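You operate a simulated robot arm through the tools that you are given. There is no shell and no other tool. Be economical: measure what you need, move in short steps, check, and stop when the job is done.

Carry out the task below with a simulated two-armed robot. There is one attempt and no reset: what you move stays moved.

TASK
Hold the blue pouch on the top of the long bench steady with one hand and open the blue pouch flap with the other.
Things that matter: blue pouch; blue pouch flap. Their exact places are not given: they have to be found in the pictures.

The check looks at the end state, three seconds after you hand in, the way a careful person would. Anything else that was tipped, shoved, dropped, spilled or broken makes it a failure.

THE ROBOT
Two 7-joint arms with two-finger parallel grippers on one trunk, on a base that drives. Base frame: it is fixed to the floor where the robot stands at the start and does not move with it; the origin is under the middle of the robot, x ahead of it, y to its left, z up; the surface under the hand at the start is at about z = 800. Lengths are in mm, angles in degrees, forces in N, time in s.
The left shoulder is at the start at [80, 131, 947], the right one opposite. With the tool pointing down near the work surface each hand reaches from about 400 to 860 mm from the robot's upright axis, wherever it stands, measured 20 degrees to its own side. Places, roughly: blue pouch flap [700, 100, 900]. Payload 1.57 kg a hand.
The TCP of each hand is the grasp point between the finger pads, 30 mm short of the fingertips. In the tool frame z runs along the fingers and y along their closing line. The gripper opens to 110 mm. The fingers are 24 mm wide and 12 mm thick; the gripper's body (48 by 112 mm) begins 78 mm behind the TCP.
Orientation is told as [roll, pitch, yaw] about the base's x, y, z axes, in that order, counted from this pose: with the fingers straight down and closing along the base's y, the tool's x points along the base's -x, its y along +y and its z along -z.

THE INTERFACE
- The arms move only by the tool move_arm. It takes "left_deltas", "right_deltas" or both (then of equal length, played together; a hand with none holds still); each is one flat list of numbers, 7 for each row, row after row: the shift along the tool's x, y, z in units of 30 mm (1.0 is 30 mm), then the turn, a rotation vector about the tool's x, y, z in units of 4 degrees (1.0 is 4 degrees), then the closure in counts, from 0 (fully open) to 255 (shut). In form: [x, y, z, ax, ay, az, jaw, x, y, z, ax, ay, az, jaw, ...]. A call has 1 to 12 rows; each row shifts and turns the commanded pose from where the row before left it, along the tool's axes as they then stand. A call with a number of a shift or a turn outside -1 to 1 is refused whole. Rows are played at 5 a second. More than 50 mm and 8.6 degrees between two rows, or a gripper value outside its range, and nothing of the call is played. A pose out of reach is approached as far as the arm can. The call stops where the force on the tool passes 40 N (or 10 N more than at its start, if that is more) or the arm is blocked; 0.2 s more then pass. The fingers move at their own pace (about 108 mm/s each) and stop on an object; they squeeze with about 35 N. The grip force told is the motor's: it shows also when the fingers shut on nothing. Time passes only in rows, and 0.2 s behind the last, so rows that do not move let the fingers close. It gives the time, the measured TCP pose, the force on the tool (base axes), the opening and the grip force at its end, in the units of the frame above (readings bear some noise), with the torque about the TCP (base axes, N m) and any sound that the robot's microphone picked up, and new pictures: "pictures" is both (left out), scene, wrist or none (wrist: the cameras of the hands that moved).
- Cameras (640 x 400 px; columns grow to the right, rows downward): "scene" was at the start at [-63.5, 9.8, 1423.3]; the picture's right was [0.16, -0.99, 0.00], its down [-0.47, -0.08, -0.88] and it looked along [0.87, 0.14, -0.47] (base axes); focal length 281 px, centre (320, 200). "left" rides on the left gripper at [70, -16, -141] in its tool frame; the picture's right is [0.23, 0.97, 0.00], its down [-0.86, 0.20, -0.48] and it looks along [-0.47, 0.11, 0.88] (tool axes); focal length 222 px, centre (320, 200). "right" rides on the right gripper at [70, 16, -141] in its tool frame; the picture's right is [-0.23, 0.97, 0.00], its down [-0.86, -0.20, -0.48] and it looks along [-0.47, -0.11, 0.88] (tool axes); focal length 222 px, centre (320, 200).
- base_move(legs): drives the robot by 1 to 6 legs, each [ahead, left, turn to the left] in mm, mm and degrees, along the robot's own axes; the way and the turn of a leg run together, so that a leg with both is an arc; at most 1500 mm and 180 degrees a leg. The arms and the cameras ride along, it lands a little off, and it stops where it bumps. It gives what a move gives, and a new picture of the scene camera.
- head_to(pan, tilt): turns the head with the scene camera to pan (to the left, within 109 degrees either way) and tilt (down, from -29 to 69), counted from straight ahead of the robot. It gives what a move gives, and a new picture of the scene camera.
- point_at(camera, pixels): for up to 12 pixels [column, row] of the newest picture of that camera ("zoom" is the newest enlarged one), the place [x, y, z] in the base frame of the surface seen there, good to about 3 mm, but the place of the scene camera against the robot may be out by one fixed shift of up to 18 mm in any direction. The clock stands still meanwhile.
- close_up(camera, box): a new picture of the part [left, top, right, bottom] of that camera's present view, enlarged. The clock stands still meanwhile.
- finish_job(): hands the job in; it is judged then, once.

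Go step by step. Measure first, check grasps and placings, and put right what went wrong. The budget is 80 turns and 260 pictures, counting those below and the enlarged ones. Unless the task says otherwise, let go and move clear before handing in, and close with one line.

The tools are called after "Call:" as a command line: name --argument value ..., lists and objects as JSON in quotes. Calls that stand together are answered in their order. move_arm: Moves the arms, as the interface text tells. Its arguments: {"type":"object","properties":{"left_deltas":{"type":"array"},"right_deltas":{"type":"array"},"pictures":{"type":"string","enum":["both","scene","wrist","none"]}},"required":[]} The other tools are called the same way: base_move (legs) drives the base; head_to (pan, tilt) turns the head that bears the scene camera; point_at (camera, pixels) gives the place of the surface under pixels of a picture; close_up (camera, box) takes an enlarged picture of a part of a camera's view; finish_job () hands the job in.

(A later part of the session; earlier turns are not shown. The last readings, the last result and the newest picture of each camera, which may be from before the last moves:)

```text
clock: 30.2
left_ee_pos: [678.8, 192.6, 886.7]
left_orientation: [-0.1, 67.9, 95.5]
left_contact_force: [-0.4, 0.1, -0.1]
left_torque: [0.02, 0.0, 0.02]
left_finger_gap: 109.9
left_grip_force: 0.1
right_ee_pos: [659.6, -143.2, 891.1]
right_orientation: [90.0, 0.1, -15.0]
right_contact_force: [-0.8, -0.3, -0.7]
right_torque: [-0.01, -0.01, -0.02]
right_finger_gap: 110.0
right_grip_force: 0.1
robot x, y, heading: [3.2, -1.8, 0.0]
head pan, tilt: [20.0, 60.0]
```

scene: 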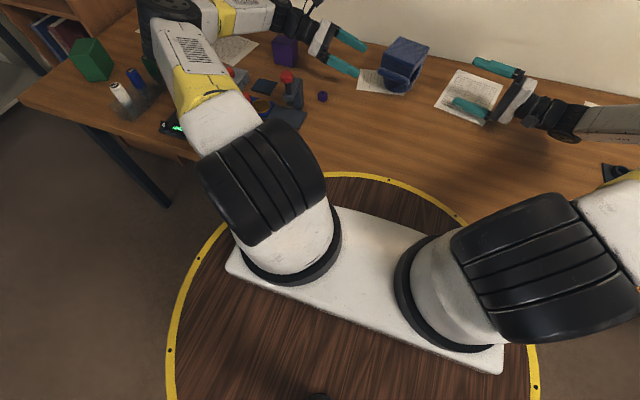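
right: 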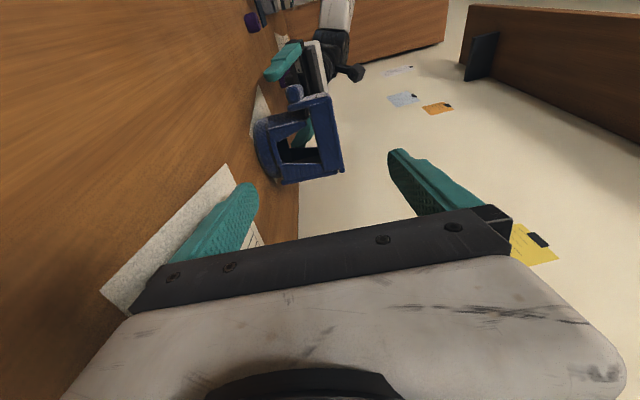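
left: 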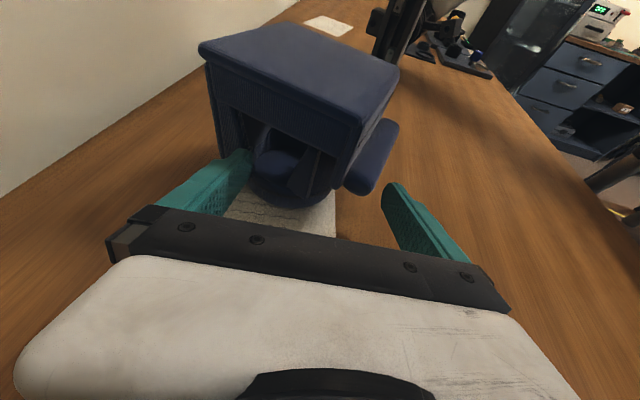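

The base plate already overhangs the bench edge (rim x≈275 against an edge near 250), so I won't drive forward. I yaw the left hand further forward by 24° and move it onto the new approach line.

Call:
move_arm --left_deltas '[0, 0, 0, 0.926, 0, -0.376, 0, 0, 0, 0, 0.926, 0, -0.376, 0, 0, 0, 0, 0.926, 0, -0.376, 0, 0, 0, 0, 0.926, 0, -0.376, 0, 0, 0, 0, 0.926, 0, -0.376, 0, 0, 0, 0, 0.926, 0, -0.376, 0, -0.15, 0.42, 0.5, 0, 0, 0, 0, -0.15, 0.43, 0.5, 0, 0, 0, 0]'

```text
clock: 32.0
left_ee_pos: [669.1, 158.4, 866.1]
left_orientation: [-0.1, 67.9, 119.5]
left_contact_force: [-0.4, 0.0, -0.2]
left_torque: [-0.01, 0.0, -0.03]
left_finger_gap: 110.1
left_grip_force: 0.1
right_ee_pos: [659.0, -142.8, 891.7]
right_orientation: [90.0, 0.1, -14.9]
right_contact_force: [-0.2, 0.5, 0.1]
right_torque: [0.01, -0.04, -0.02]
right_finger_gap: 110.0
right_grip_force: 0.0
robot x, y, heading: [-3.7, -2.5, -0.1]
head pan, tilt: [20.0, 60.0]
```

scene: 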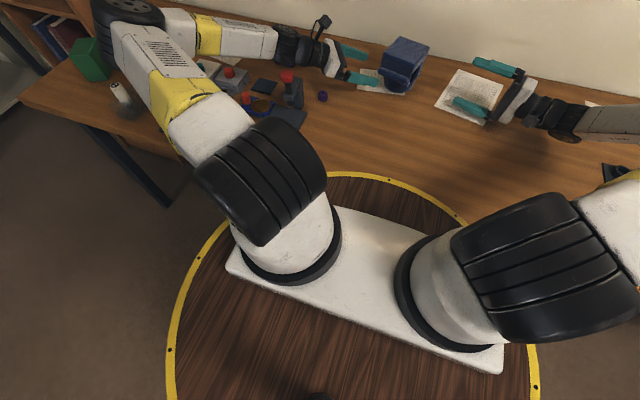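
left: 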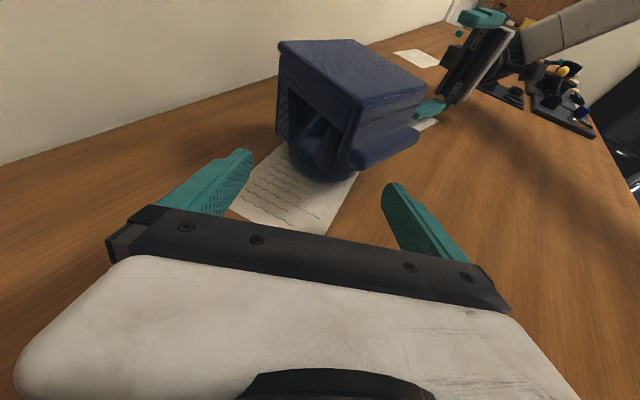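

It reached the new line exactly. The ring looks centred between the fingers, so I advance 60 mm and check.

Call:
move_arm --left_deltas '[0, 0, 0.5, 0, 0, 0, 0, 0, 0, 0.5, 0, 0, 0, 0, 0, 0, 0.5, 0, 0, 0, 0, 0, 0, 0.5, 0, 0, 0, 0]'

Call:
point_at --camera "left" --pixels '[[270, 170], [300, 195], [320, 195], [340, 190]]'

Call:
head_to --pan 14 --tilt 42

```text
clock: 33.0
left_ee_pos: [695.5, 109.7, 843.8]
left_orientation: [-0.3, 68.1, 119.4]
left_contact_force: [-0.4, -0.3, -0.9]
left_torque: [0.0, 0.0, 0.03]
left_finger_gap: 110.1
left_grip_force: 0.0
right_ee_pos: [658.9, -142.4, 891.8]
right_orientation: [90.0, 0.1, -15.0]
right_contact_force: [-0.1, 0.4, -0.3]
right_torque: [0.03, -0.07, -0.02]
right_finger_gap: 110.1
right_grip_force: 0.0
robot x, y, heading: [1.6, -1.1, -0.1]
head pan, tilt: [20.0, 60.0]
```

scene: 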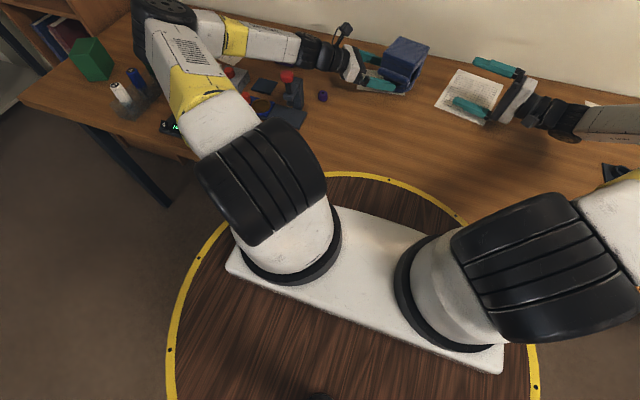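
left: 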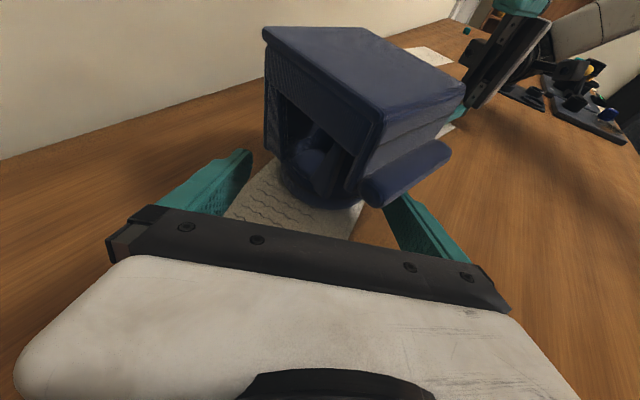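

```text
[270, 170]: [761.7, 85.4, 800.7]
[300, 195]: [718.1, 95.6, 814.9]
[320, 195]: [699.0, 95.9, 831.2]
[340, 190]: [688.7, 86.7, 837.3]
```

```text
clock: 33.8
left_ee_pos: [695.9, 110.7, 843.1]
left_orientation: [-0.2, 68.1, 119.4]
left_contact_force: [0.0, 0.6, -0.6]
left_torque: [-0.01, 0.02, -0.02]
left_finger_gap: 109.8
left_grip_force: 0.0
right_ee_pos: [659.9, -142.5, 890.8]
right_orientation: [90.1, 0.0, -15.0]
right_contact_force: [-0.4, 0.1, 0.7]
right_torque: [-0.01, -0.02, 0.03]
right_finger_gap: 110.1
right_grip_force: 0.0
robot x, y, heading: [-2.7, 0.4, 0.1]
head pan, tilt: [14.0, 42.0]
```

scene: 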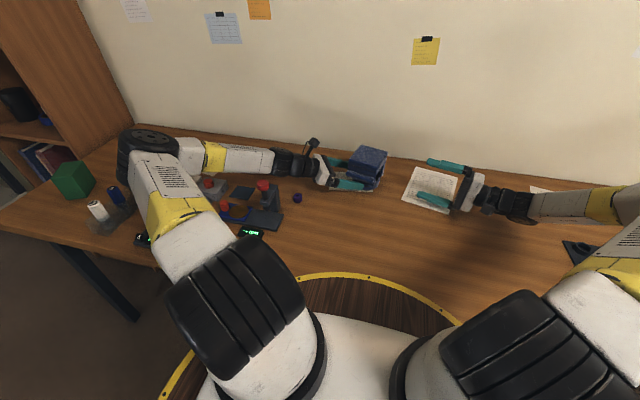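

The closing line passes within 1 mm of the ring centre. I advance the remaining 46 mm, kept slightly higher so that the tips clear the table.

Call:
move_arm --left_deltas '[0.1, 0, 0.4, 0, 0, 0, 0, 0, 0, 0.4, 0, 0, 0, 0, 0, 0, 0.4, 0, 0, 0, 0, 0, 0, 0.33, 0, 0, 0, 0]'

Call:
close_up --camera "scene" --box '[290, 120, 410, 200]'

Call:
close_up --camera "right" --box '[220, 40, 380, 200]'

```text
clock: 34.8
left_ee_pos: [716.7, 71.6, 829.8]
left_orientation: [-0.3, 68.0, 119.3]
left_contact_force: [0.7, 0.1, -0.4]
left_torque: [-0.01, 0.02, 0.03]
left_finger_gap: 109.7
left_grip_force: 0.0
right_ee_pos: [659.1, -141.5, 891.8]
right_orientation: [90.0, 0.0, -15.0]
right_contact_force: [-0.2, -0.4, 0.3]
right_torque: [0.01, 0.02, 0.0]
right_finger_gap: 110.1
right_grip_force: 0.0
robot x, y, heading: [-2.0, -1.1, 0.3]
head pan, tilt: [14.0, 42.0]
```

scene: 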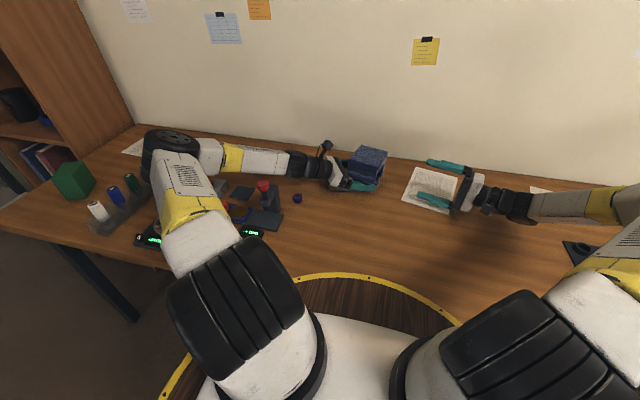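
left: 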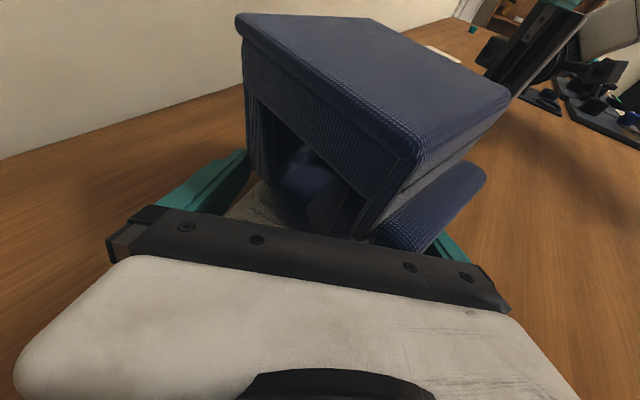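

```text
5.00 times, centred on (350, 160) of scene
```

zoom: 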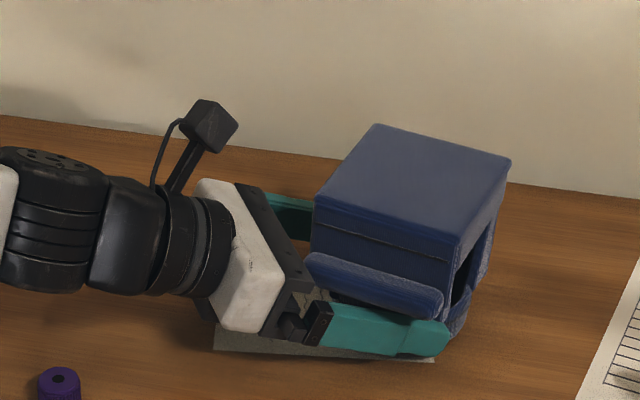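

```text
2.50 times, centred on (300, 120) of right
```

zoom: 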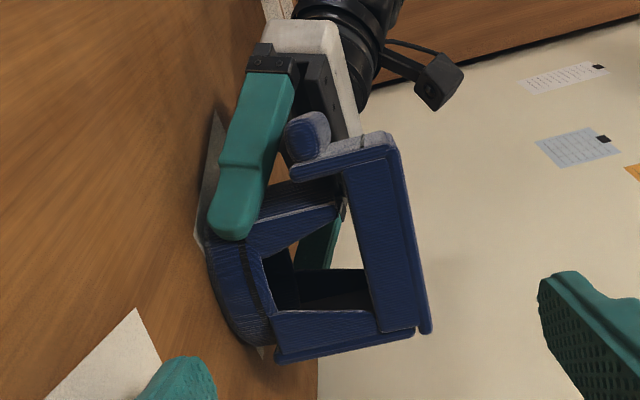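

The gripper's body is only about 3 mm from the bar's left end, so I back off 10 mm, then close slowly on the ring.

Call:
move_arm --left_deltas '[-0.1, 0, -0.33, 0, 0, 0, 0, 0, 0, 0, 0, 0, 0, 30, 0, 0, 0, 0, 0, 0, 45, 0, 0, 0, 0, 0, 0, 55, 0, 0, 0, 0, 0, 0, 65, 0, 0, 0, 0, 0, 0, 80, 0, 0, 0, 0, 0, 0, 100, 0, 0, 0, 0, 0, 0, 100]'

Call:
close_up --camera "scene" --box '[290, 120, 410, 200]'

Call:
close_up --camera "right" --box '[220, 40, 380, 200]'

```text
clock: 36.6
left_ee_pos: [711.6, 80.4, 829.5]
left_orientation: [-0.1, 68.0, 119.4]
left_contact_force: [-1.3, -0.5, 2.7]
left_torque: [-0.12, 0.09, 0.0]
left_finger_gap: 93.1
left_grip_force: 34.9
right_ee_pos: [660.0, -143.1, 891.8]
right_orientation: [90.1, 0.0, -14.9]
right_contact_force: [0.0, -0.2, -0.7]
right_torque: [0.01, -0.02, 0.01]
right_finger_gap: 110.1
right_grip_force: 0.1
robot x, y, heading: [-1.4, 3.3, 0.5]
head pan, tilt: [14.0, 42.0]
```

scene: 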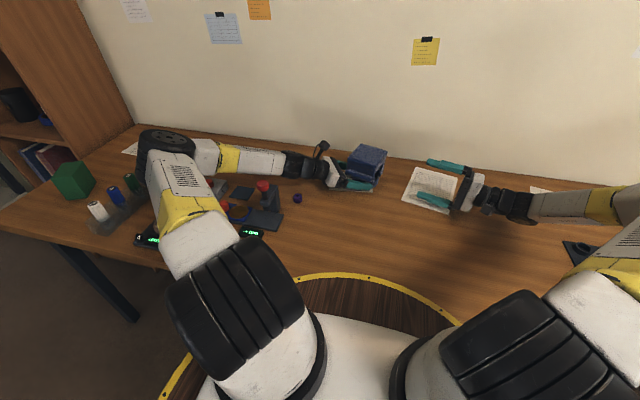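
left: 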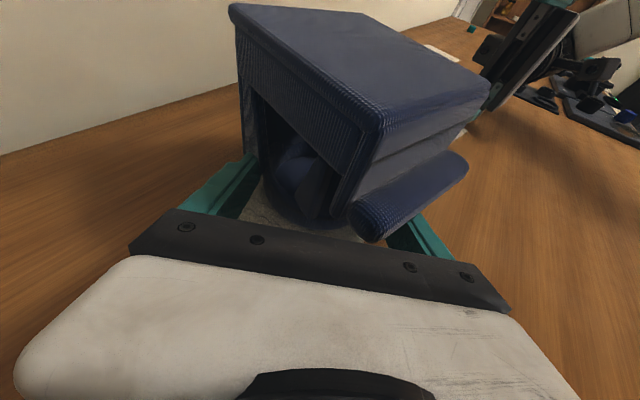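

```text
5.00 times, centred on (350, 160) of scene
```

zoom: 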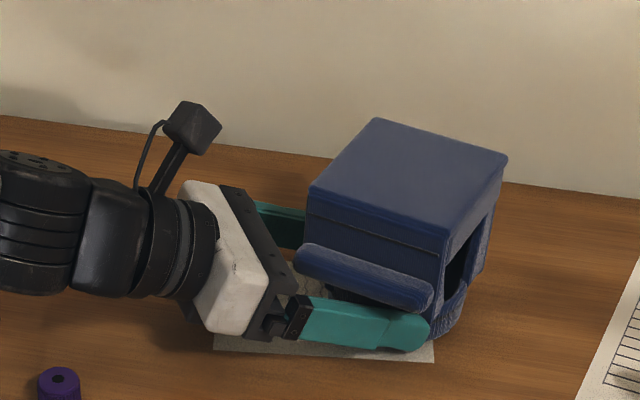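

```text
2.50 times, centred on (300, 120) of right
```

zoom: 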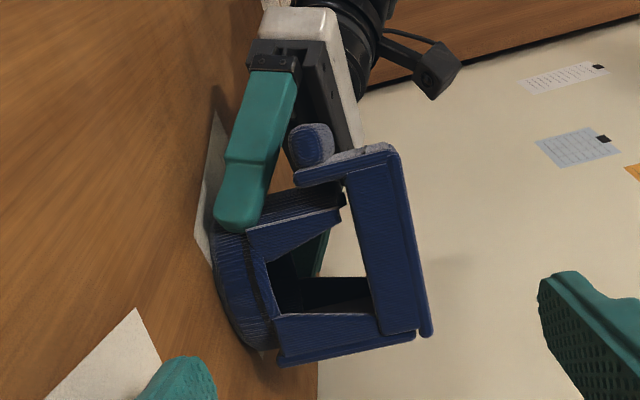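

The left hand grips the body (gap 93, force 35 N), with little or no shift. Now I measure the bar afresh for the right hand.

Call:
point_at --camera "zoom" --pixels '[[312, 145], [300, 150], [325, 140], [330, 165], [370, 165], [425, 320], [395, 170], [390, 325], [343, 205]]'

Call:
close_up --camera "left" --box '[320, 60, 500, 260]'

Call:
point_at --camera "left" --pixels '[[370, 222], [410, 192], [452, 164], [385, 105], [480, 85], [235, 12], [360, 150]]'

```text
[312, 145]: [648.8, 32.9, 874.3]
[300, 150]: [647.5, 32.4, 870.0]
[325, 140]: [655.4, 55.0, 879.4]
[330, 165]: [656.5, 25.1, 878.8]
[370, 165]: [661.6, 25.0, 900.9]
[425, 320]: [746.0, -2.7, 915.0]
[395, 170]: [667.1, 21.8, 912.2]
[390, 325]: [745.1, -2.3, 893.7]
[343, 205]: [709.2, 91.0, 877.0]
```

```text
2.00 times, centred on (410, 160) of left
```

zoom: 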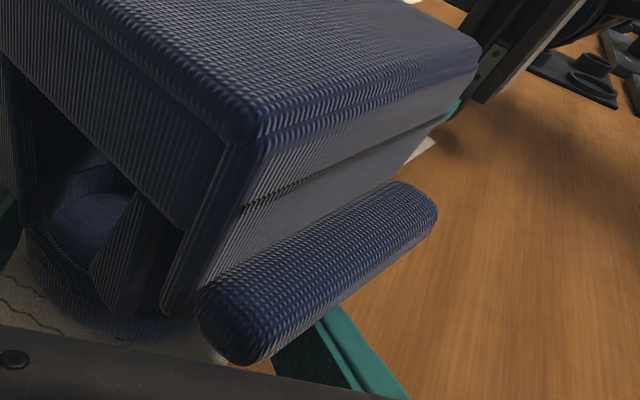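

```text
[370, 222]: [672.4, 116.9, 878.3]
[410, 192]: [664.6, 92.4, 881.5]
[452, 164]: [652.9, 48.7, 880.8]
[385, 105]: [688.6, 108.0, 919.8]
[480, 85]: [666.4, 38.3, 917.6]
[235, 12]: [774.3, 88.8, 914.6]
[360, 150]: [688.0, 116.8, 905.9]
```

The bar's axis runs from about (650, 33, 871) to (670, 120, 871), its radius is about 11, and the skirt is 8 mm behind it. I bring the right hand in line with it, fingers narrowed to ~32 mm, stopping 60 mm short.

Call:
move_arm --right_deltas '[0.7, -0.195, 0.5, 0, 0, 0, 181, 0.7, -0.195, 0.5, 0, 0, 0, 181, 0.7, -0.195, 0.5, 0, 0, 0, 181, 0, 0, 1, 0, 0, 0, 181, 0, 0, 1, 0, 0, 0, 181]'

Call:
close_up --camera "scene" --box '[310, 120, 450, 220]'

Call:
close_up --camera "right" --box '[220, 20, 420, 200]'

```text
clock: 37.8
left_ee_pos: [711.1, 80.8, 830.8]
left_orientation: [-0.2, 68.0, 119.4]
left_contact_force: [-1.2, 0.4, 3.5]
left_torque: [-0.16, 0.13, -0.08]
left_finger_gap: 92.6
left_grip_force: 35.1
right_ee_pos: [628.6, -24.4, 870.9]
right_orientation: [89.9, -0.1, -15.0]
right_contact_force: [-0.1, 0.0, -0.1]
right_torque: [0.0, -0.02, 0.0]
right_finger_gap: 31.9
right_grip_force: 0.0
robot x, y, heading: [2.5, -3.3, 0.2]
head pan, tilt: [14.0, 42.0]
```

scene: 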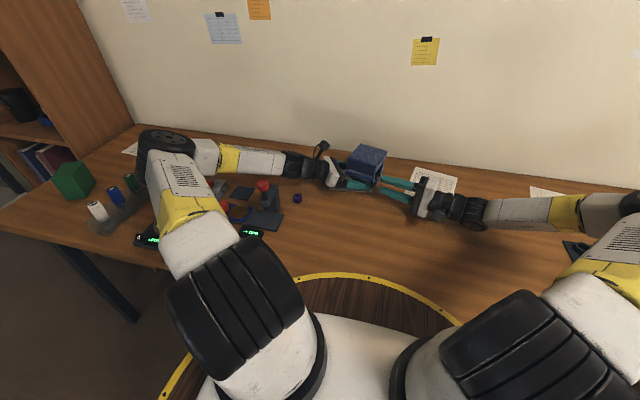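
right: 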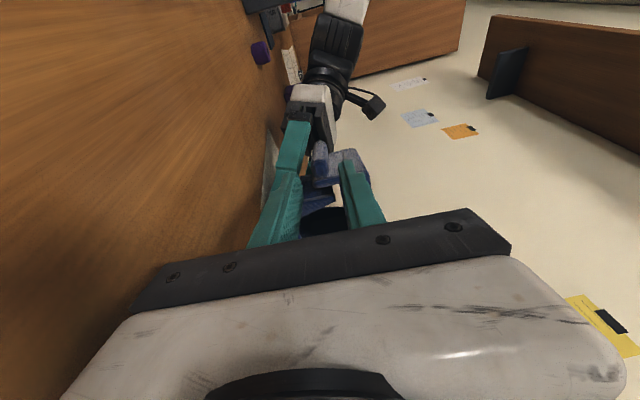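

```text
4.00 times, centred on (380, 170) of scene
```

zoom: 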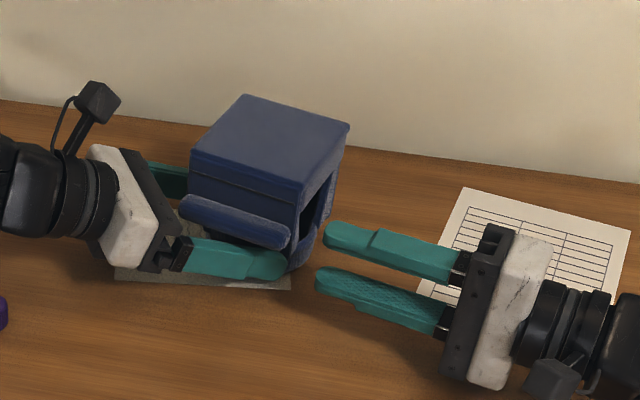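

```text
2.22 times, centred on (320, 110) of right
```

zoom: 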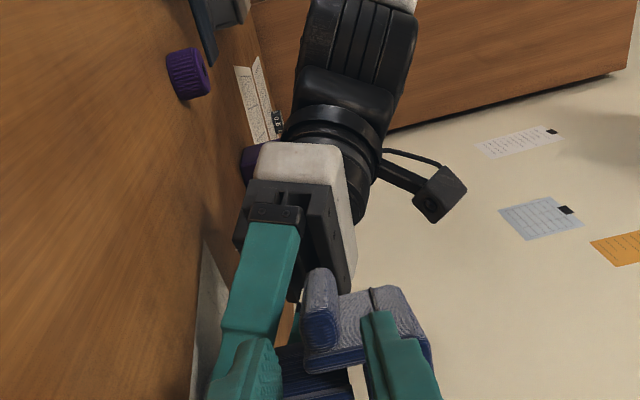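

I raise it 4 mm and advance 40 mm, so that the tips just begin to straddle the bar, then check.

Call:
move_arm --right_deltas '[0.08, 0.13, 0, 0, 0, 0, 181, 0, 0, 0.45, 0, 0, 0, 181, 0, 0, 0.45, 0, 0, 0, 181, 0, 0, 0.45, 0, 0, 0, 181]' --pictures "wrist"

Call:
close_up --camera "scene" --box '[330, 130, 430, 210]'

Call:
close_up --camera "left" --box '[340, 60, 540, 240]'

```text
clock: 38.8
left_ee_pos: [711.0, 80.4, 829.8]
left_orientation: [-0.2, 68.1, 119.4]
left_contact_force: [-0.5, 0.6, 3.0]
left_torque: [-0.11, 0.13, -0.04]
left_finger_gap: 92.8
left_grip_force: 35.1
right_ee_pos: [634.8, 14.5, 876.6]
right_orientation: [90.0, 0.1, -15.0]
right_contact_force: [0.4, 0.4, -0.7]
right_torque: [0.01, 0.01, 0.0]
right_finger_gap: 31.6
right_grip_force: 0.1
robot x, y, heading: [-1.0, -0.2, -0.2]
head pan, tilt: [14.0, 42.0]
```

right: 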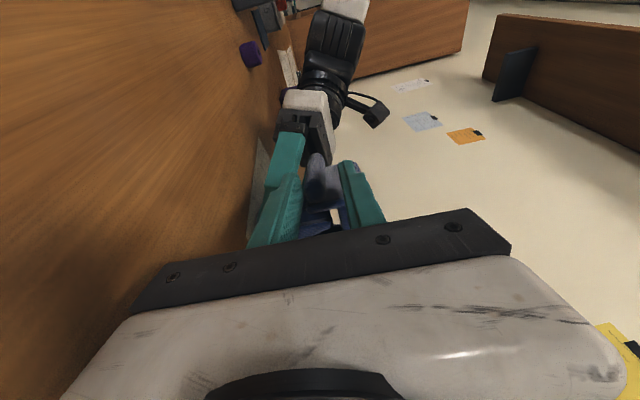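

```text
5.00 times, centred on (380, 170) of scene
```

zoom: 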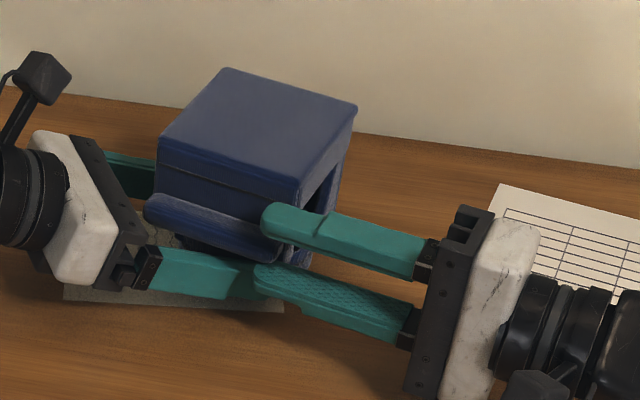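

```text
2.22 times, centred on (440, 150) of left
```

zoom: 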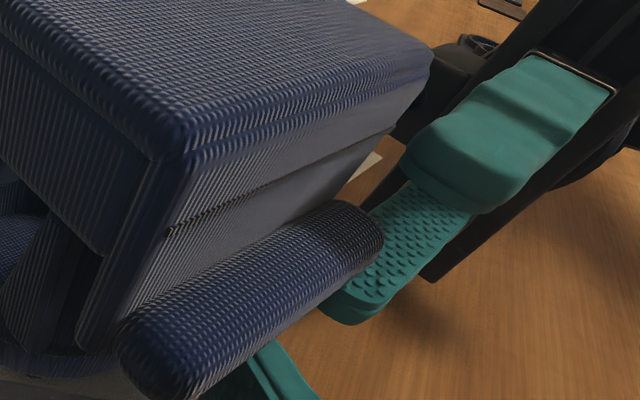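

The tips straddle the bar's right end well, in front of the skirt. I advance 20 mm more and close.

Call:
move_arm --right_deltas '[0, 0, 0.33, 0, 0, 0, 181, 0, 0, 0.33, 0, 0, 0, 181, 0, 0, 0, 0, 0, 0, 190, 0, 0, 0, 0, 0, 0, 200, 0, 0, 0, 0, 0, 0, 210, 0, 0, 0, 0, 0, 0, 225, 0, 0, 0, 0, 0, 0, 225]' --pictures "wrist"

Call:
close_up --camera "scene" --box '[330, 130, 430, 210]'

Call:
close_up --camera "left" --box '[320, 60, 520, 240]'

```text
clock: 40.4
left_ee_pos: [711.5, 80.6, 830.0]
left_orientation: [-0.2, 68.0, 119.4]
left_contact_force: [-1.7, -0.8, 3.2]
left_torque: [-0.34, -0.2, 0.02]
left_finger_gap: 92.8
left_grip_force: 34.9
right_ee_pos: [639.4, 33.5, 877.1]
right_orientation: [89.9, 0.1, -15.1]
right_contact_force: [1.3, 0.6, -3.4]
right_torque: [0.21, 0.43, -0.06]
right_finger_gap: 16.5
right_grip_force: 32.0
robot x, y, heading: [0.4, -1.4, -0.2]
head pan, tilt: [14.0, 42.0]
```

right: 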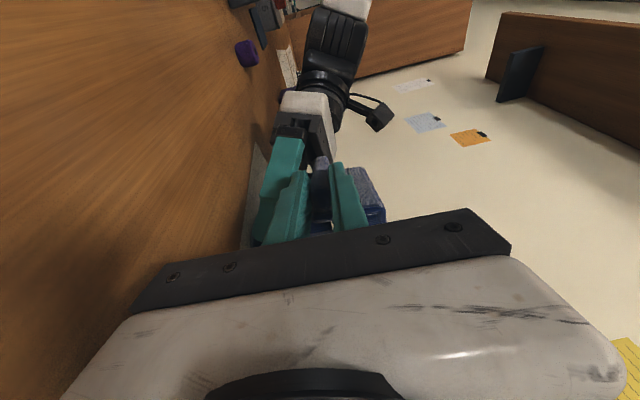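

```text
5.00 times, centred on (380, 170) of scene
```

zoom: 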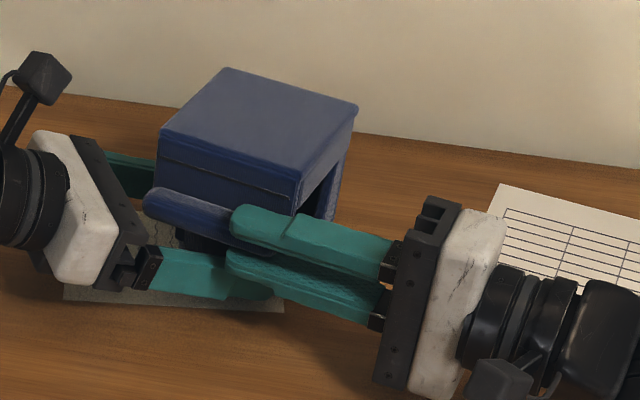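

```text
2.22 times, centred on (420, 150) of left
```

zoom: 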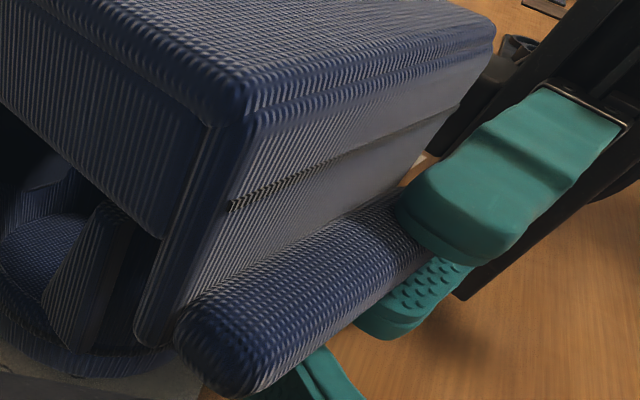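

The bar is gripped (gap 16.5, 32 N). Now I start the arc about the rear hinge (about 101 mm behind and 30 mm above the bar) with 4 rows, 16°, and check the forces.

Call:
move_arm --right_deltas '[0.0491, 0.26, 0, 0, 0, 1, 225, 0.0491, 0.26, 0, 0, 0, 1, 225, 0.0491, 0.26, 0, 0, 0, 1, 225, 0.0491, 0.26, 0, 0, 0, 1, 225]' --pictures "wrist"

Call:
close_up --camera "scene" --box '[330, 120, 430, 200]'

```text
clock: 41.4
left_ee_pos: [712.3, 81.7, 830.7]
left_orientation: [-0.2, 68.0, 119.7]
left_contact_force: [11.5, -2.5, 2.4]
left_torque: [-0.2, 0.89, 0.32]
left_finger_gap: 92.8
left_grip_force: 35.4
right_ee_pos: [635.6, 34.5, 908.8]
right_orientation: [90.0, 16.2, -14.8]
right_contact_force: [-12.7, 2.0, -3.0]
right_torque: [0.27, 0.29, 0.49]
right_finger_gap: 16.2
right_grip_force: 31.8
robot x, y, heading: [-1.0, 0.4, 0.2]
head pan, tilt: [14.0, 42.0]
```

right: 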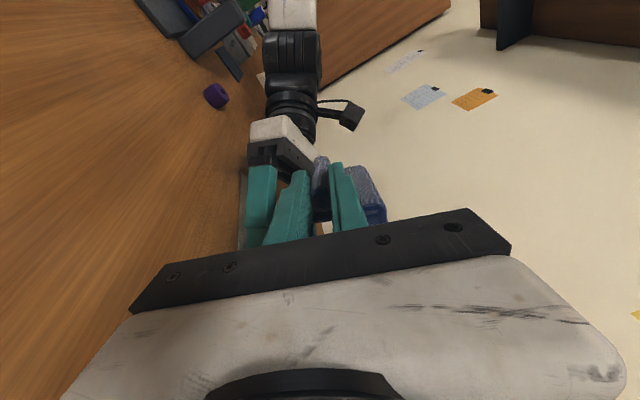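

```text
5.00 times, centred on (380, 160) of scene
```

zoom: 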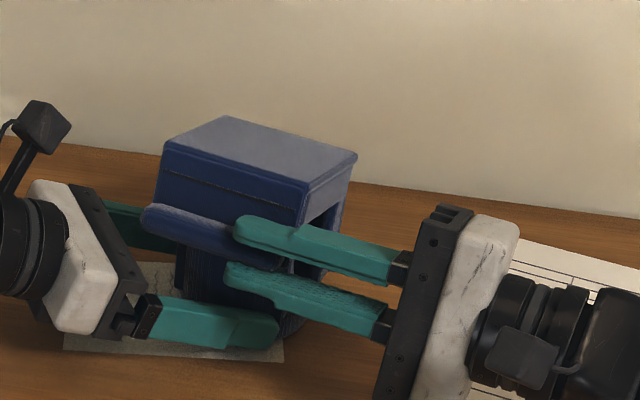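

The flap lifts. A 12 N push toward +x builds up, so the hinge must be a bit higher than I assumed. I correct the arc and continue.

Call:
move_arm --right_deltas '[0.14, 0.26, 0, 0, 0, 1, 225, 0.072, 0.261, 0, 0, 0, 1, 225, 0.072, 0.261, 0, 0, 0, 1, 225]' --pictures "none"

Call:
close_up --camera "scene" --box '[330, 110, 430, 190]'

```text
clock: 42.2
left_ee_pos: [711.4, 81.4, 829.9]
left_orientation: [-0.2, 68.0, 119.4]
left_contact_force: [6.8, 2.3, 4.1]
left_torque: [-0.41, 0.61, 0.19]
left_finger_gap: 92.7
left_grip_force: 34.4
right_ee_pos: [636.7, 33.9, 933.5]
right_orientation: [89.9, 28.0, -15.1]
right_contact_force: [-6.2, -0.9, -1.2]
right_torque: [0.22, 0.36, 0.07]
right_finger_gap: 16.3
right_grip_force: 31.2
robot x, y, heading: [-0.9, 0.1, 0.0]
head pan, tilt: [14.0, 42.0]
```

```text
5.00 times, centred on (380, 150) of scene
```

zoom: 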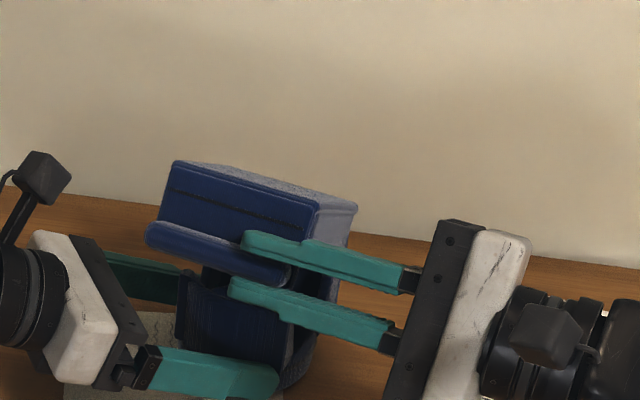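

The force has halved and the flap is open about 28°. I continue along the corrected arc.

Call:
move_arm --right_deltas '[0.1, 0.26, 0, 0, 0, 1, 225, 0.072, 0.261, 0, 0, 0, 1, 225, 0.072, 0.261, 0, 0, 0, 1, 225, 0.072, 0.261, 0, 0, 0, 1, 225, 0.072, 0.261, 0, 0, 0, 1, 225]' --pictures "none"

Call:
close_up --camera "scene" --box '[330, 110, 430, 190]'

```text
clock: 43.4
left_ee_pos: [710.5, 81.7, 831.7]
left_orientation: [-0.1, 68.0, 119.2]
left_contact_force: [-4.9, 5.1, 6.6]
left_torque: [-0.47, -0.04, -0.26]
left_finger_gap: 93.0
left_grip_force: 34.6
right_ee_pos: [647.6, 31.0, 971.2]
right_orientation: [89.9, 48.0, -15.1]
right_contact_force: [3.3, -5.6, 1.6]
right_torque: [-0.07, -0.46, -0.25]
right_finger_gap: 17.0
right_grip_force: 31.6
robot x, y, heading: [-1.7, -0.1, -0.2]
head pan, tilt: [14.0, 42.0]
```

```text
5.00 times, centred on (380, 150) of scene
```

zoom: 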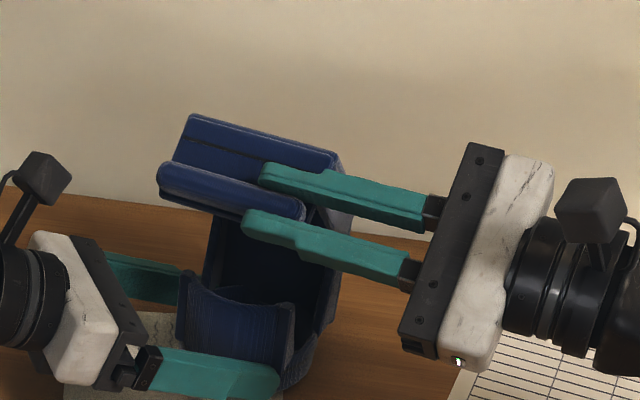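

The flap is at 48° with small forces. I continue.

Call:
move_arm --right_deltas '[0.03, 0.26, -0.03, 0, 0, 1, 225, 0.062, 0.261, 0, 0, 0, 1, 225, 0.062, 0.261, 0, 0, 0, 1, 225, 0.062, 0.261, 0, 0, 0, 1, 225, 0.062, 0.261, 0, 0, 0, 1, 225, 0.062, 0.261, 0, 0, 0, 1, 225]' --pictures "none"

Call:
close_up --camera "scene" --box '[330, 90, 430, 190]'

```text
clock: 44.8
left_ee_pos: [711.7, 81.1, 830.5]
left_orientation: [-0.4, 67.9, 119.4]
left_contact_force: [16.5, -3.2, -3.8]
left_torque: [-0.09, 1.81, 0.24]
left_finger_gap: 93.0
left_grip_force: 34.7
right_ee_pos: [681.4, 21.2, 1009.1]
right_orientation: [91.0, 72.1, -13.8]
right_contact_force: [-16.7, -2.0, 25.2]
right_torque: [0.67, -0.66, 0.41]
right_finger_gap: 17.3
right_grip_force: 31.9
robot x, y, heading: [1.5, -1.1, -0.0]
head pan, tilt: [14.0, 42.0]
```

```text
4.00 times, centred on (380, 140) of scene
```

zoom: 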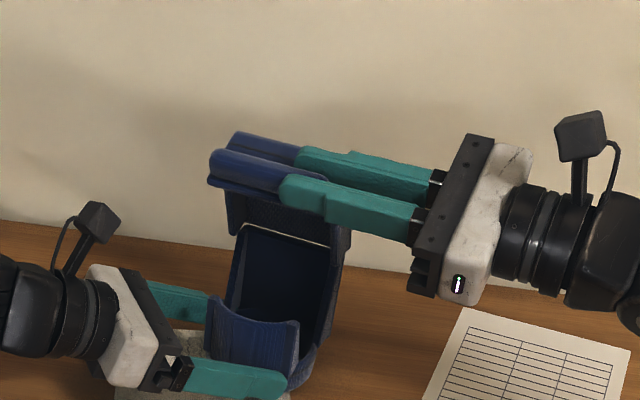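

At 72° the force is mainly radial (about 29 N, the hand sitting too close to the hinge). I relax outward by 5 mm and continue with a wider arc, a few degrees at a time.

Call:
move_arm --right_deltas '[0.09, 0, 0, 0, 0, 0, 225, 0.09, 0, 0, 0, 0, 0, 225]' --pictures "none"

```text
clock: 45.4
left_ee_pos: [710.5, 82.4, 830.7]
left_orientation: [-0.4, 67.8, 119.1]
left_contact_force: [5.8, -0.4, 0.5]
left_torque: [0.38, 0.24, 0.27]
left_finger_gap: 93.3
left_grip_force: 35.1
right_ee_pos: [681.0, 22.4, 1009.6]
right_orientation: [89.4, 71.9, -15.7]
right_contact_force: [-2.8, 3.8, 7.5]
right_torque: [0.51, -0.43, 0.2]
right_finger_gap: 17.0
right_grip_force: 32.3
robot x, y, heading: [0.5, 1.2, 0.0]
head pan, tilt: [14.0, 42.0]
```

Force is down to about 8 N. I continue the arc with the outward allowance.

Call:
move_arm --right_deltas '[0.1, 0.26, 0, 0, 0, 1, 225, 0.085, 0.261, 0, 0, 0, 1, 225, 0.085, 0.261, 0, 0, 0, 1, 225, 0.085, 0.261, 0, 0, 0, 1, 225]' --pictures "none"

Call:
close_up --camera "scene" --box '[330, 90, 430, 190]'

```text
clock: 46.4
left_ee_pos: [710.4, 81.0, 831.0]
left_orientation: [-0.3, 68.0, 119.3]
left_contact_force: [-6.4, 3.8, 2.2]
left_torque: [-0.42, -0.28, -0.02]
left_finger_gap: 93.0
left_grip_force: 35.3
right_ee_pos: [708.3, 11.7, 1027.3]
right_orientation: [87.5, 88.0, -17.7]
right_contact_force: [3.4, -3.1, 4.4]
right_torque: [0.14, -0.7, -0.17]
right_finger_gap: 17.2
right_grip_force: 32.0
robot x, y, heading: [0.3, -0.6, 0.1]
head pan, tilt: [14.0, 42.0]
```

```text
4.00 times, centred on (380, 140) of scene
```

zoom: 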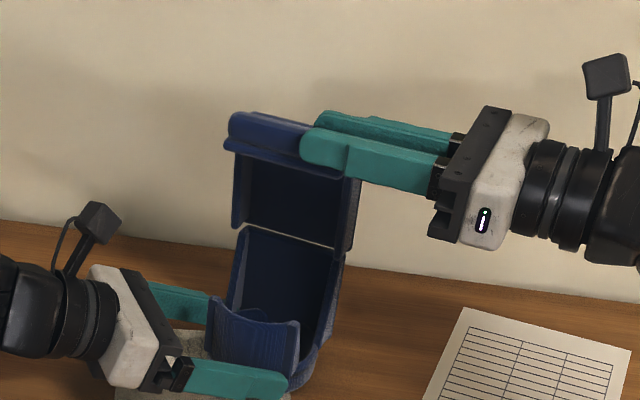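

The flap stands vertical (88°) with forces below 6 N. I take it further past vertical so that it stays open.

Call:
move_arm --right_deltas '[0.085, 0.26, 0, 0, 0, 1, 225, 0.085, 0.261, 0, 0, 0, 1, 225, 0.085, 0.261, 0, 0, 0, 1, 225, 0.085, 0.261, 0, 0, 0, 1, 225]' --pictures "none"

Call:
close_up --camera "scene" --box '[330, 90, 430, 190]'

```text
clock: 47.4
left_ee_pos: [711.5, 80.7, 829.9]
left_orientation: [-0.2, 68.0, 119.4]
left_contact_force: [-4.6, 5.6, 4.2]
left_torque: [-1.06, 0.11, 0.16]
left_finger_gap: 92.6
left_grip_force: 35.3
right_ee_pos: [737.9, 4.8, 1036.6]
right_orientation: [-90.2, 76.0, 164.7]
right_contact_force: [2.8, -9.1, 6.0]
right_torque: [-0.29, -0.65, -0.21]
right_finger_gap: 17.8
right_grip_force: 32.6
robot x, y, heading: [-0.2, 3.6, 0.0]
head pan, tilt: [14.0, 42.0]
```

```text
4.00 times, centred on (380, 140) of scene
```

zoom: 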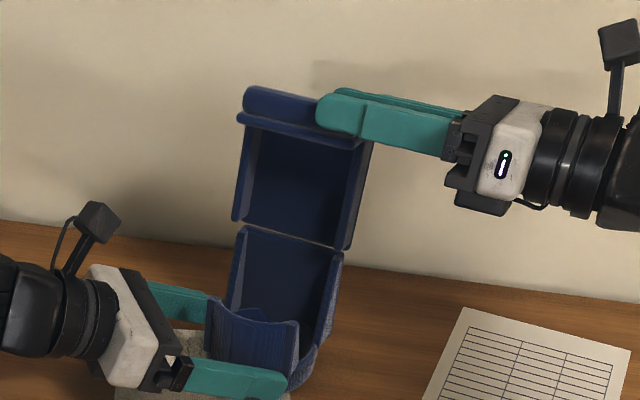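

104° now. I go on about 20° more so that gravity holds it open, watching for a stop.

Call:
move_arm --right_deltas '[0.085, 0.26, -0.08, 0, 0, 1, 225, 0.082, 0.261, 0, 0, 0, 1, 225, 0.082, 0.261, 0, 0, 0, 1, 225, 0.082, 0.261, 0, 0, 0, 1, 225, 0.082, 0.261, 0, 0, 0, 1, 225]' --pictures "none"

Call:
close_up --camera "scene" --box '[330, 90, 430, 190]'

```text
clock: 48.6
left_ee_pos: [712.4, 81.1, 830.9]
left_orientation: [-0.3, 68.0, 119.5]
left_contact_force: [12.3, -2.8, 3.7]
left_torque: [-0.39, 1.44, 0.37]
left_finger_gap: 93.2
left_grip_force: 34.9
right_ee_pos: [775.6, -7.3, 1035.6]
right_orientation: [-90.3, 56.0, 164.7]
right_contact_force: [-5.2, -4.6, 22.9]
right_torque: [0.27, -0.55, 0.25]
right_finger_gap: 19.0
right_grip_force: 33.0
robot x, y, heading: [1.3, -1.2, -0.0]
head pan, tilt: [14.0, 42.0]
```

```text
4.00 times, centred on (380, 140) of scene
```

zoom: 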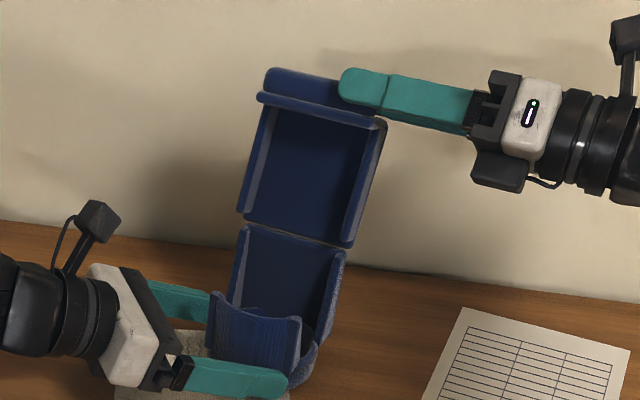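

The flap is at about 120°, well past vertical, with some resistance. I relax the load, open the fingers slightly and check that the flap stays.

Call:
move_arm --right_deltas '[0.08, -0.08, 0, 0, 0, 0, 225, 0, 0, 0, 0, 0, 0, 215, 0, 0, 0, 0, 0, 0, 205, 0, 0, 0, 0, 0, 0, 190, 0, 0, 0, 0, 0, 0, 181, 0, 0, 0, 0, 0, 0, 181]' --pictures "wrist"

Call:
close_up --camera "scene" --box '[330, 90, 430, 190]'

```text
clock: 50.0
left_ee_pos: [711.7, 80.6, 831.6]
left_orientation: [-0.3, 67.9, 119.3]
left_contact_force: [3.3, 1.6, 15.1]
left_torque: [-0.43, -0.98, 0.2]
left_finger_gap: 93.5
left_grip_force: 35.0
right_ee_pos: [775.1, -6.2, 1037.3]
right_orientation: [-90.0, 55.9, 165.0]
right_contact_force: [0.6, -0.3, 0.5]
right_torque: [-0.01, -0.01, 0.01]
right_finger_gap: 31.8
right_grip_force: 0.0
robot x, y, heading: [-1.0, -0.6, 0.2]
head pan, tilt: [14.0, 42.0]
```

right: 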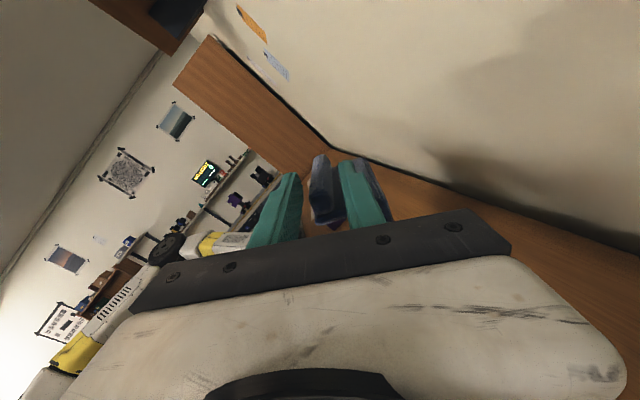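

```text
4.00 times, centred on (380, 140) of scene
```

zoom: 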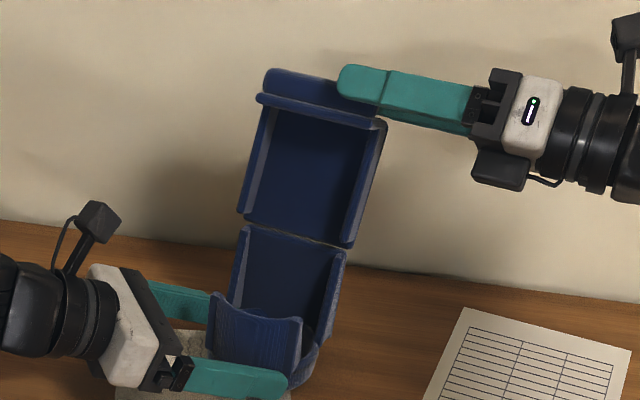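

The flap stays open and the right hand reads no load. I withdraw the right hand straight along its fingers.

Call:
move_arm --right_deltas '[0, 0, -0.4, 0, 0, 0, 181, 0, 0, -0.6, 0, 0, 0, 181, 0, 0, -1, 0, 0, 0, 181, 0, 0, -1, 0, 0, 0, 181, 0, 0, -1, 0, 0, 0, 181, 0, 0, -1, 0, 0, 0, 181]' --pictures "wrist"

Call:
close_up --camera "scene" --box '[310, 90, 430, 200]'

```text
clock: 51.4
left_ee_pos: [710.4, 81.4, 829.9]
left_orientation: [-0.2, 68.1, 119.3]
left_contact_force: [0.6, 0.8, 15.7]
left_torque: [-0.47, -0.86, 0.07]
left_finger_gap: 93.0
left_grip_force: 34.8
right_ee_pos: [733.9, -150.9, 1038.9]
right_orientation: [-90.0, 55.9, 165.1]
right_contact_force: [0.4, 0.3, 0.4]
right_torque: [-0.02, 0.0, 0.02]
right_finger_gap: 31.9
right_grip_force: 0.1
robot x, y, heading: [3.0, -2.8, -0.0]
head pan, tilt: [14.0, 42.0]
```

right: 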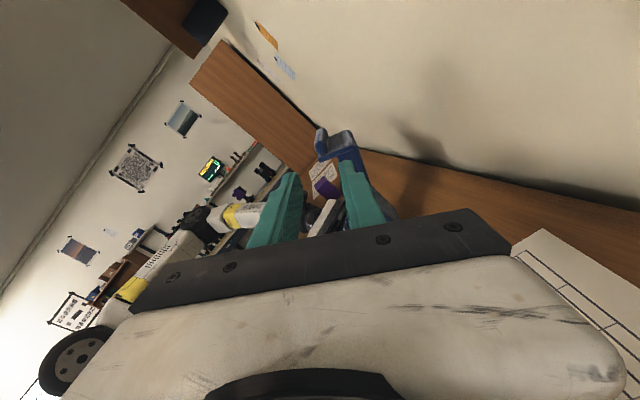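

```text
3.64 times, centred on (370, 145) of scene
```

zoom: 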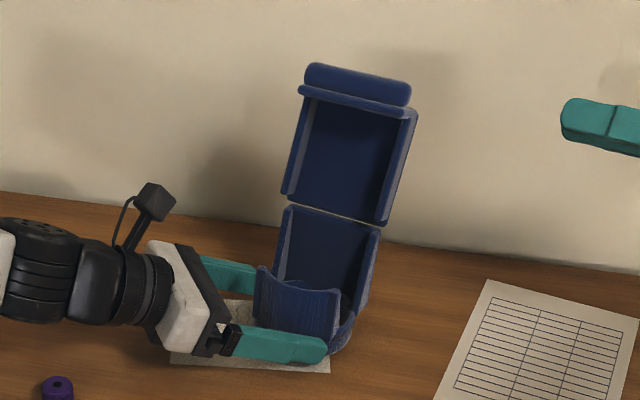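

The flap stands open on its own. The left hand still feels 15 N upward, so I release very gradually, to see whether the pouch stands steadily.

Call:
move_arm --left_deltas '[0, 0, 0, 0, 0, 0, 45, 0, 0, 0, 0, 0, 0, 38, 0, 0, 0, 0, 0, 0, 35, 0, 0, 0, 0, 0, 0, 33, 0, 0, 0, 0, 0, 0, 33]' --pictures "none"

Call:
close_up --camera "scene" --box '[310, 90, 430, 200]'

```text
clock: 52.6
left_ee_pos: [711.8, 81.4, 830.1]
left_orientation: [-0.2, 68.0, 119.3]
left_contact_force: [-0.2, -0.3, -0.3]
left_torque: [0.03, 0.02, -0.02]
left_finger_gap: 95.5
left_grip_force: 0.0
right_ee_pos: [733.9, -151.1, 1037.8]
right_orientation: [-90.0, 56.0, 165.0]
right_contact_force: [-0.4, 0.5, -1.0]
right_torque: [0.0, -0.01, -0.01]
right_finger_gap: 31.8
right_grip_force: 0.2
robot x, y, heading: [-2.0, -1.6, 0.2]
head pan, tilt: [14.0, 42.0]
```

```text
3.64 times, centred on (370, 145) of scene
```

zoom: 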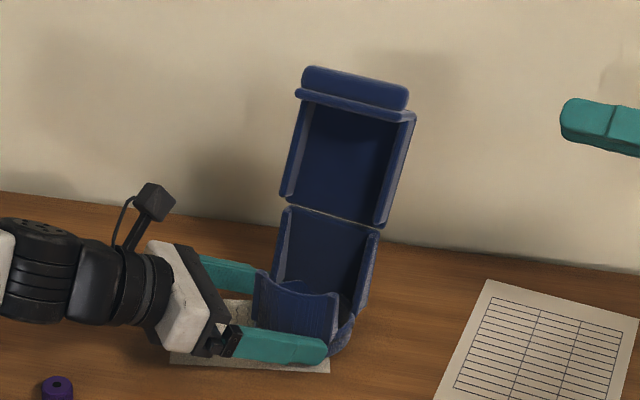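

The pouch settled and stands freely with the flap open. I open the left hand fully and withdraw it along its line.

Call:
move_arm --left_deltas '[0, 0, 0, 0, 0, 0, 15, 0, 0, 0, 0, 0, 0, 0, 0, 0, -0.3, 0, 0, 0, 0, 0, 0, -0.6, 0, 0, 0, 0, 0, 0, -1, 0, 0, 0, 0, 0, 0, -1, 0, 0, 0, 0, 0, 0, -0.9, 0, 0, 0, 0]' --pictures "both"

Call:
close_up --camera "scene" --box '[180, 90, 430, 250]'

```text
clock: 54.2
left_ee_pos: [658.1, 176.0, 872.5]
left_orientation: [-0.2, 67.9, 119.4]
left_contact_force: [-0.7, 0.6, -0.1]
left_torque: [-0.01, 0.03, -0.02]
left_finger_gap: 110.0
left_grip_force: 0.1
right_ee_pos: [734.5, -151.1, 1035.9]
right_orientation: [-90.0, 56.0, 165.0]
right_contact_force: [-0.7, 0.5, 0.3]
right_torque: [0.01, 0.01, -0.01]
right_finger_gap: 31.8
right_grip_force: 0.0
robot x, y, heading: [2.0, 0.1, 0.2]
head pan, tilt: [14.0, 42.0]
```

scene: 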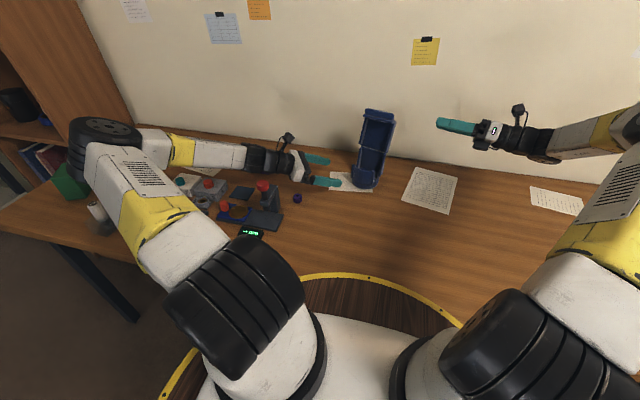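
left: 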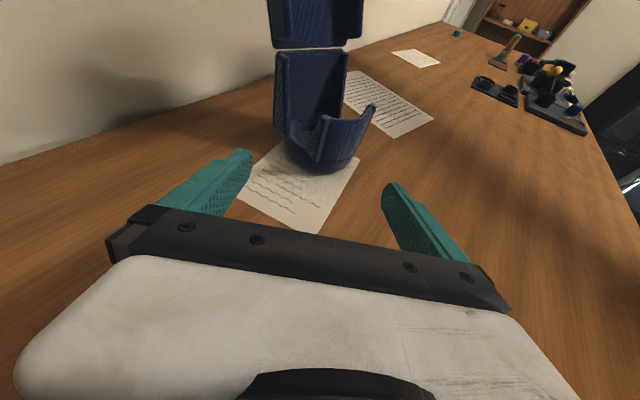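

```text
2.50 times, centred on (305, 170) of scene
```

zoom: 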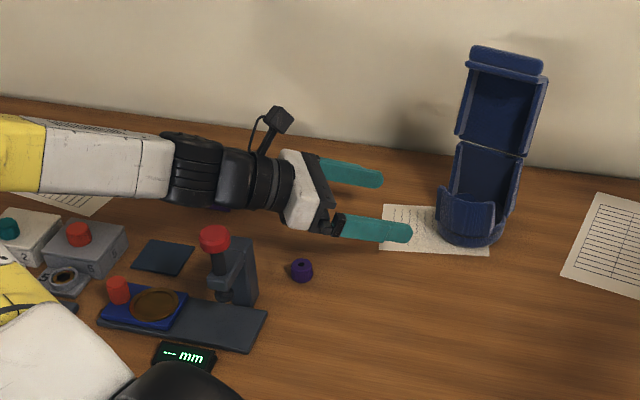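

The pouch stands with its flap open. I raise the left hand clear and check the purple box that was behind the arm.

Call:
move_arm --left_deltas '[1, 0, 0, 0, 0, 0, 0, 1, 0, 0, 0, 0, 0, 0, 1, 0, 0, 0, 0, 0, 0, 1, 0, 0, 0, 0, 0, 0, 1, 0, 0, 0, 0, 0, 0]' --pictures "scene"

Call:
point_at --camera "scene" --pixels '[[375, 115], [366, 180], [376, 150], [265, 170]]'

Call:
close_up --camera "scene" --box '[200, 90, 420, 220]'

```text
clock: 55.4
left_ee_pos: [687.4, 124.4, 1011.8]
left_orientation: [0.0, 68.0, 119.6]
left_contact_force: [0.4, 1.1, -0.6]
left_torque: [-0.02, 0.01, 0.01]
left_finger_gap: 110.1
left_grip_force: 0.1
right_ee_pos: [735.1, -150.7, 1036.0]
right_orientation: [-90.1, 56.0, 165.0]
right_contact_force: [-0.9, 0.2, 0.1]
right_torque: [-0.01, -0.06, 0.0]
right_finger_gap: 31.8
right_grip_force: 0.1
robot x, y, heading: [3.3, 0.8, 0.0]
head pan, tilt: [14.0, 42.0]
```

scene: 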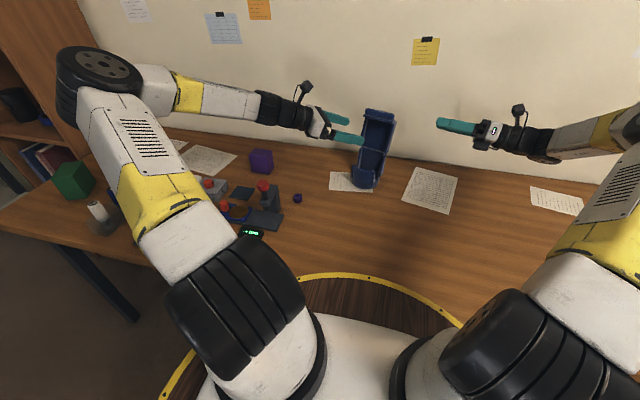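

```text
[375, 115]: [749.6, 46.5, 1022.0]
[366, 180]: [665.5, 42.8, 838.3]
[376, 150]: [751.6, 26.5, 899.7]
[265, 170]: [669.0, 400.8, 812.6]
```

```text
2.91 times, centred on (310, 155) of scene
```

zoom: 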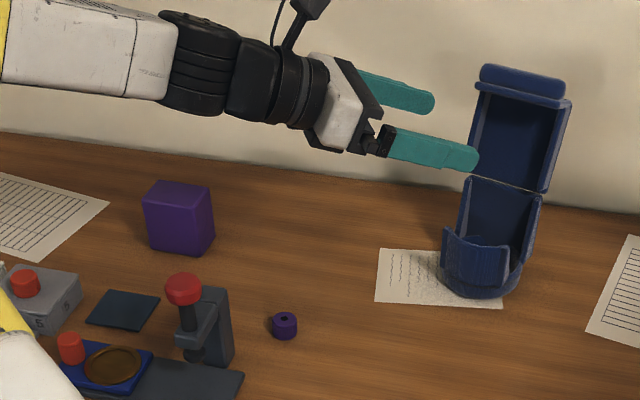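

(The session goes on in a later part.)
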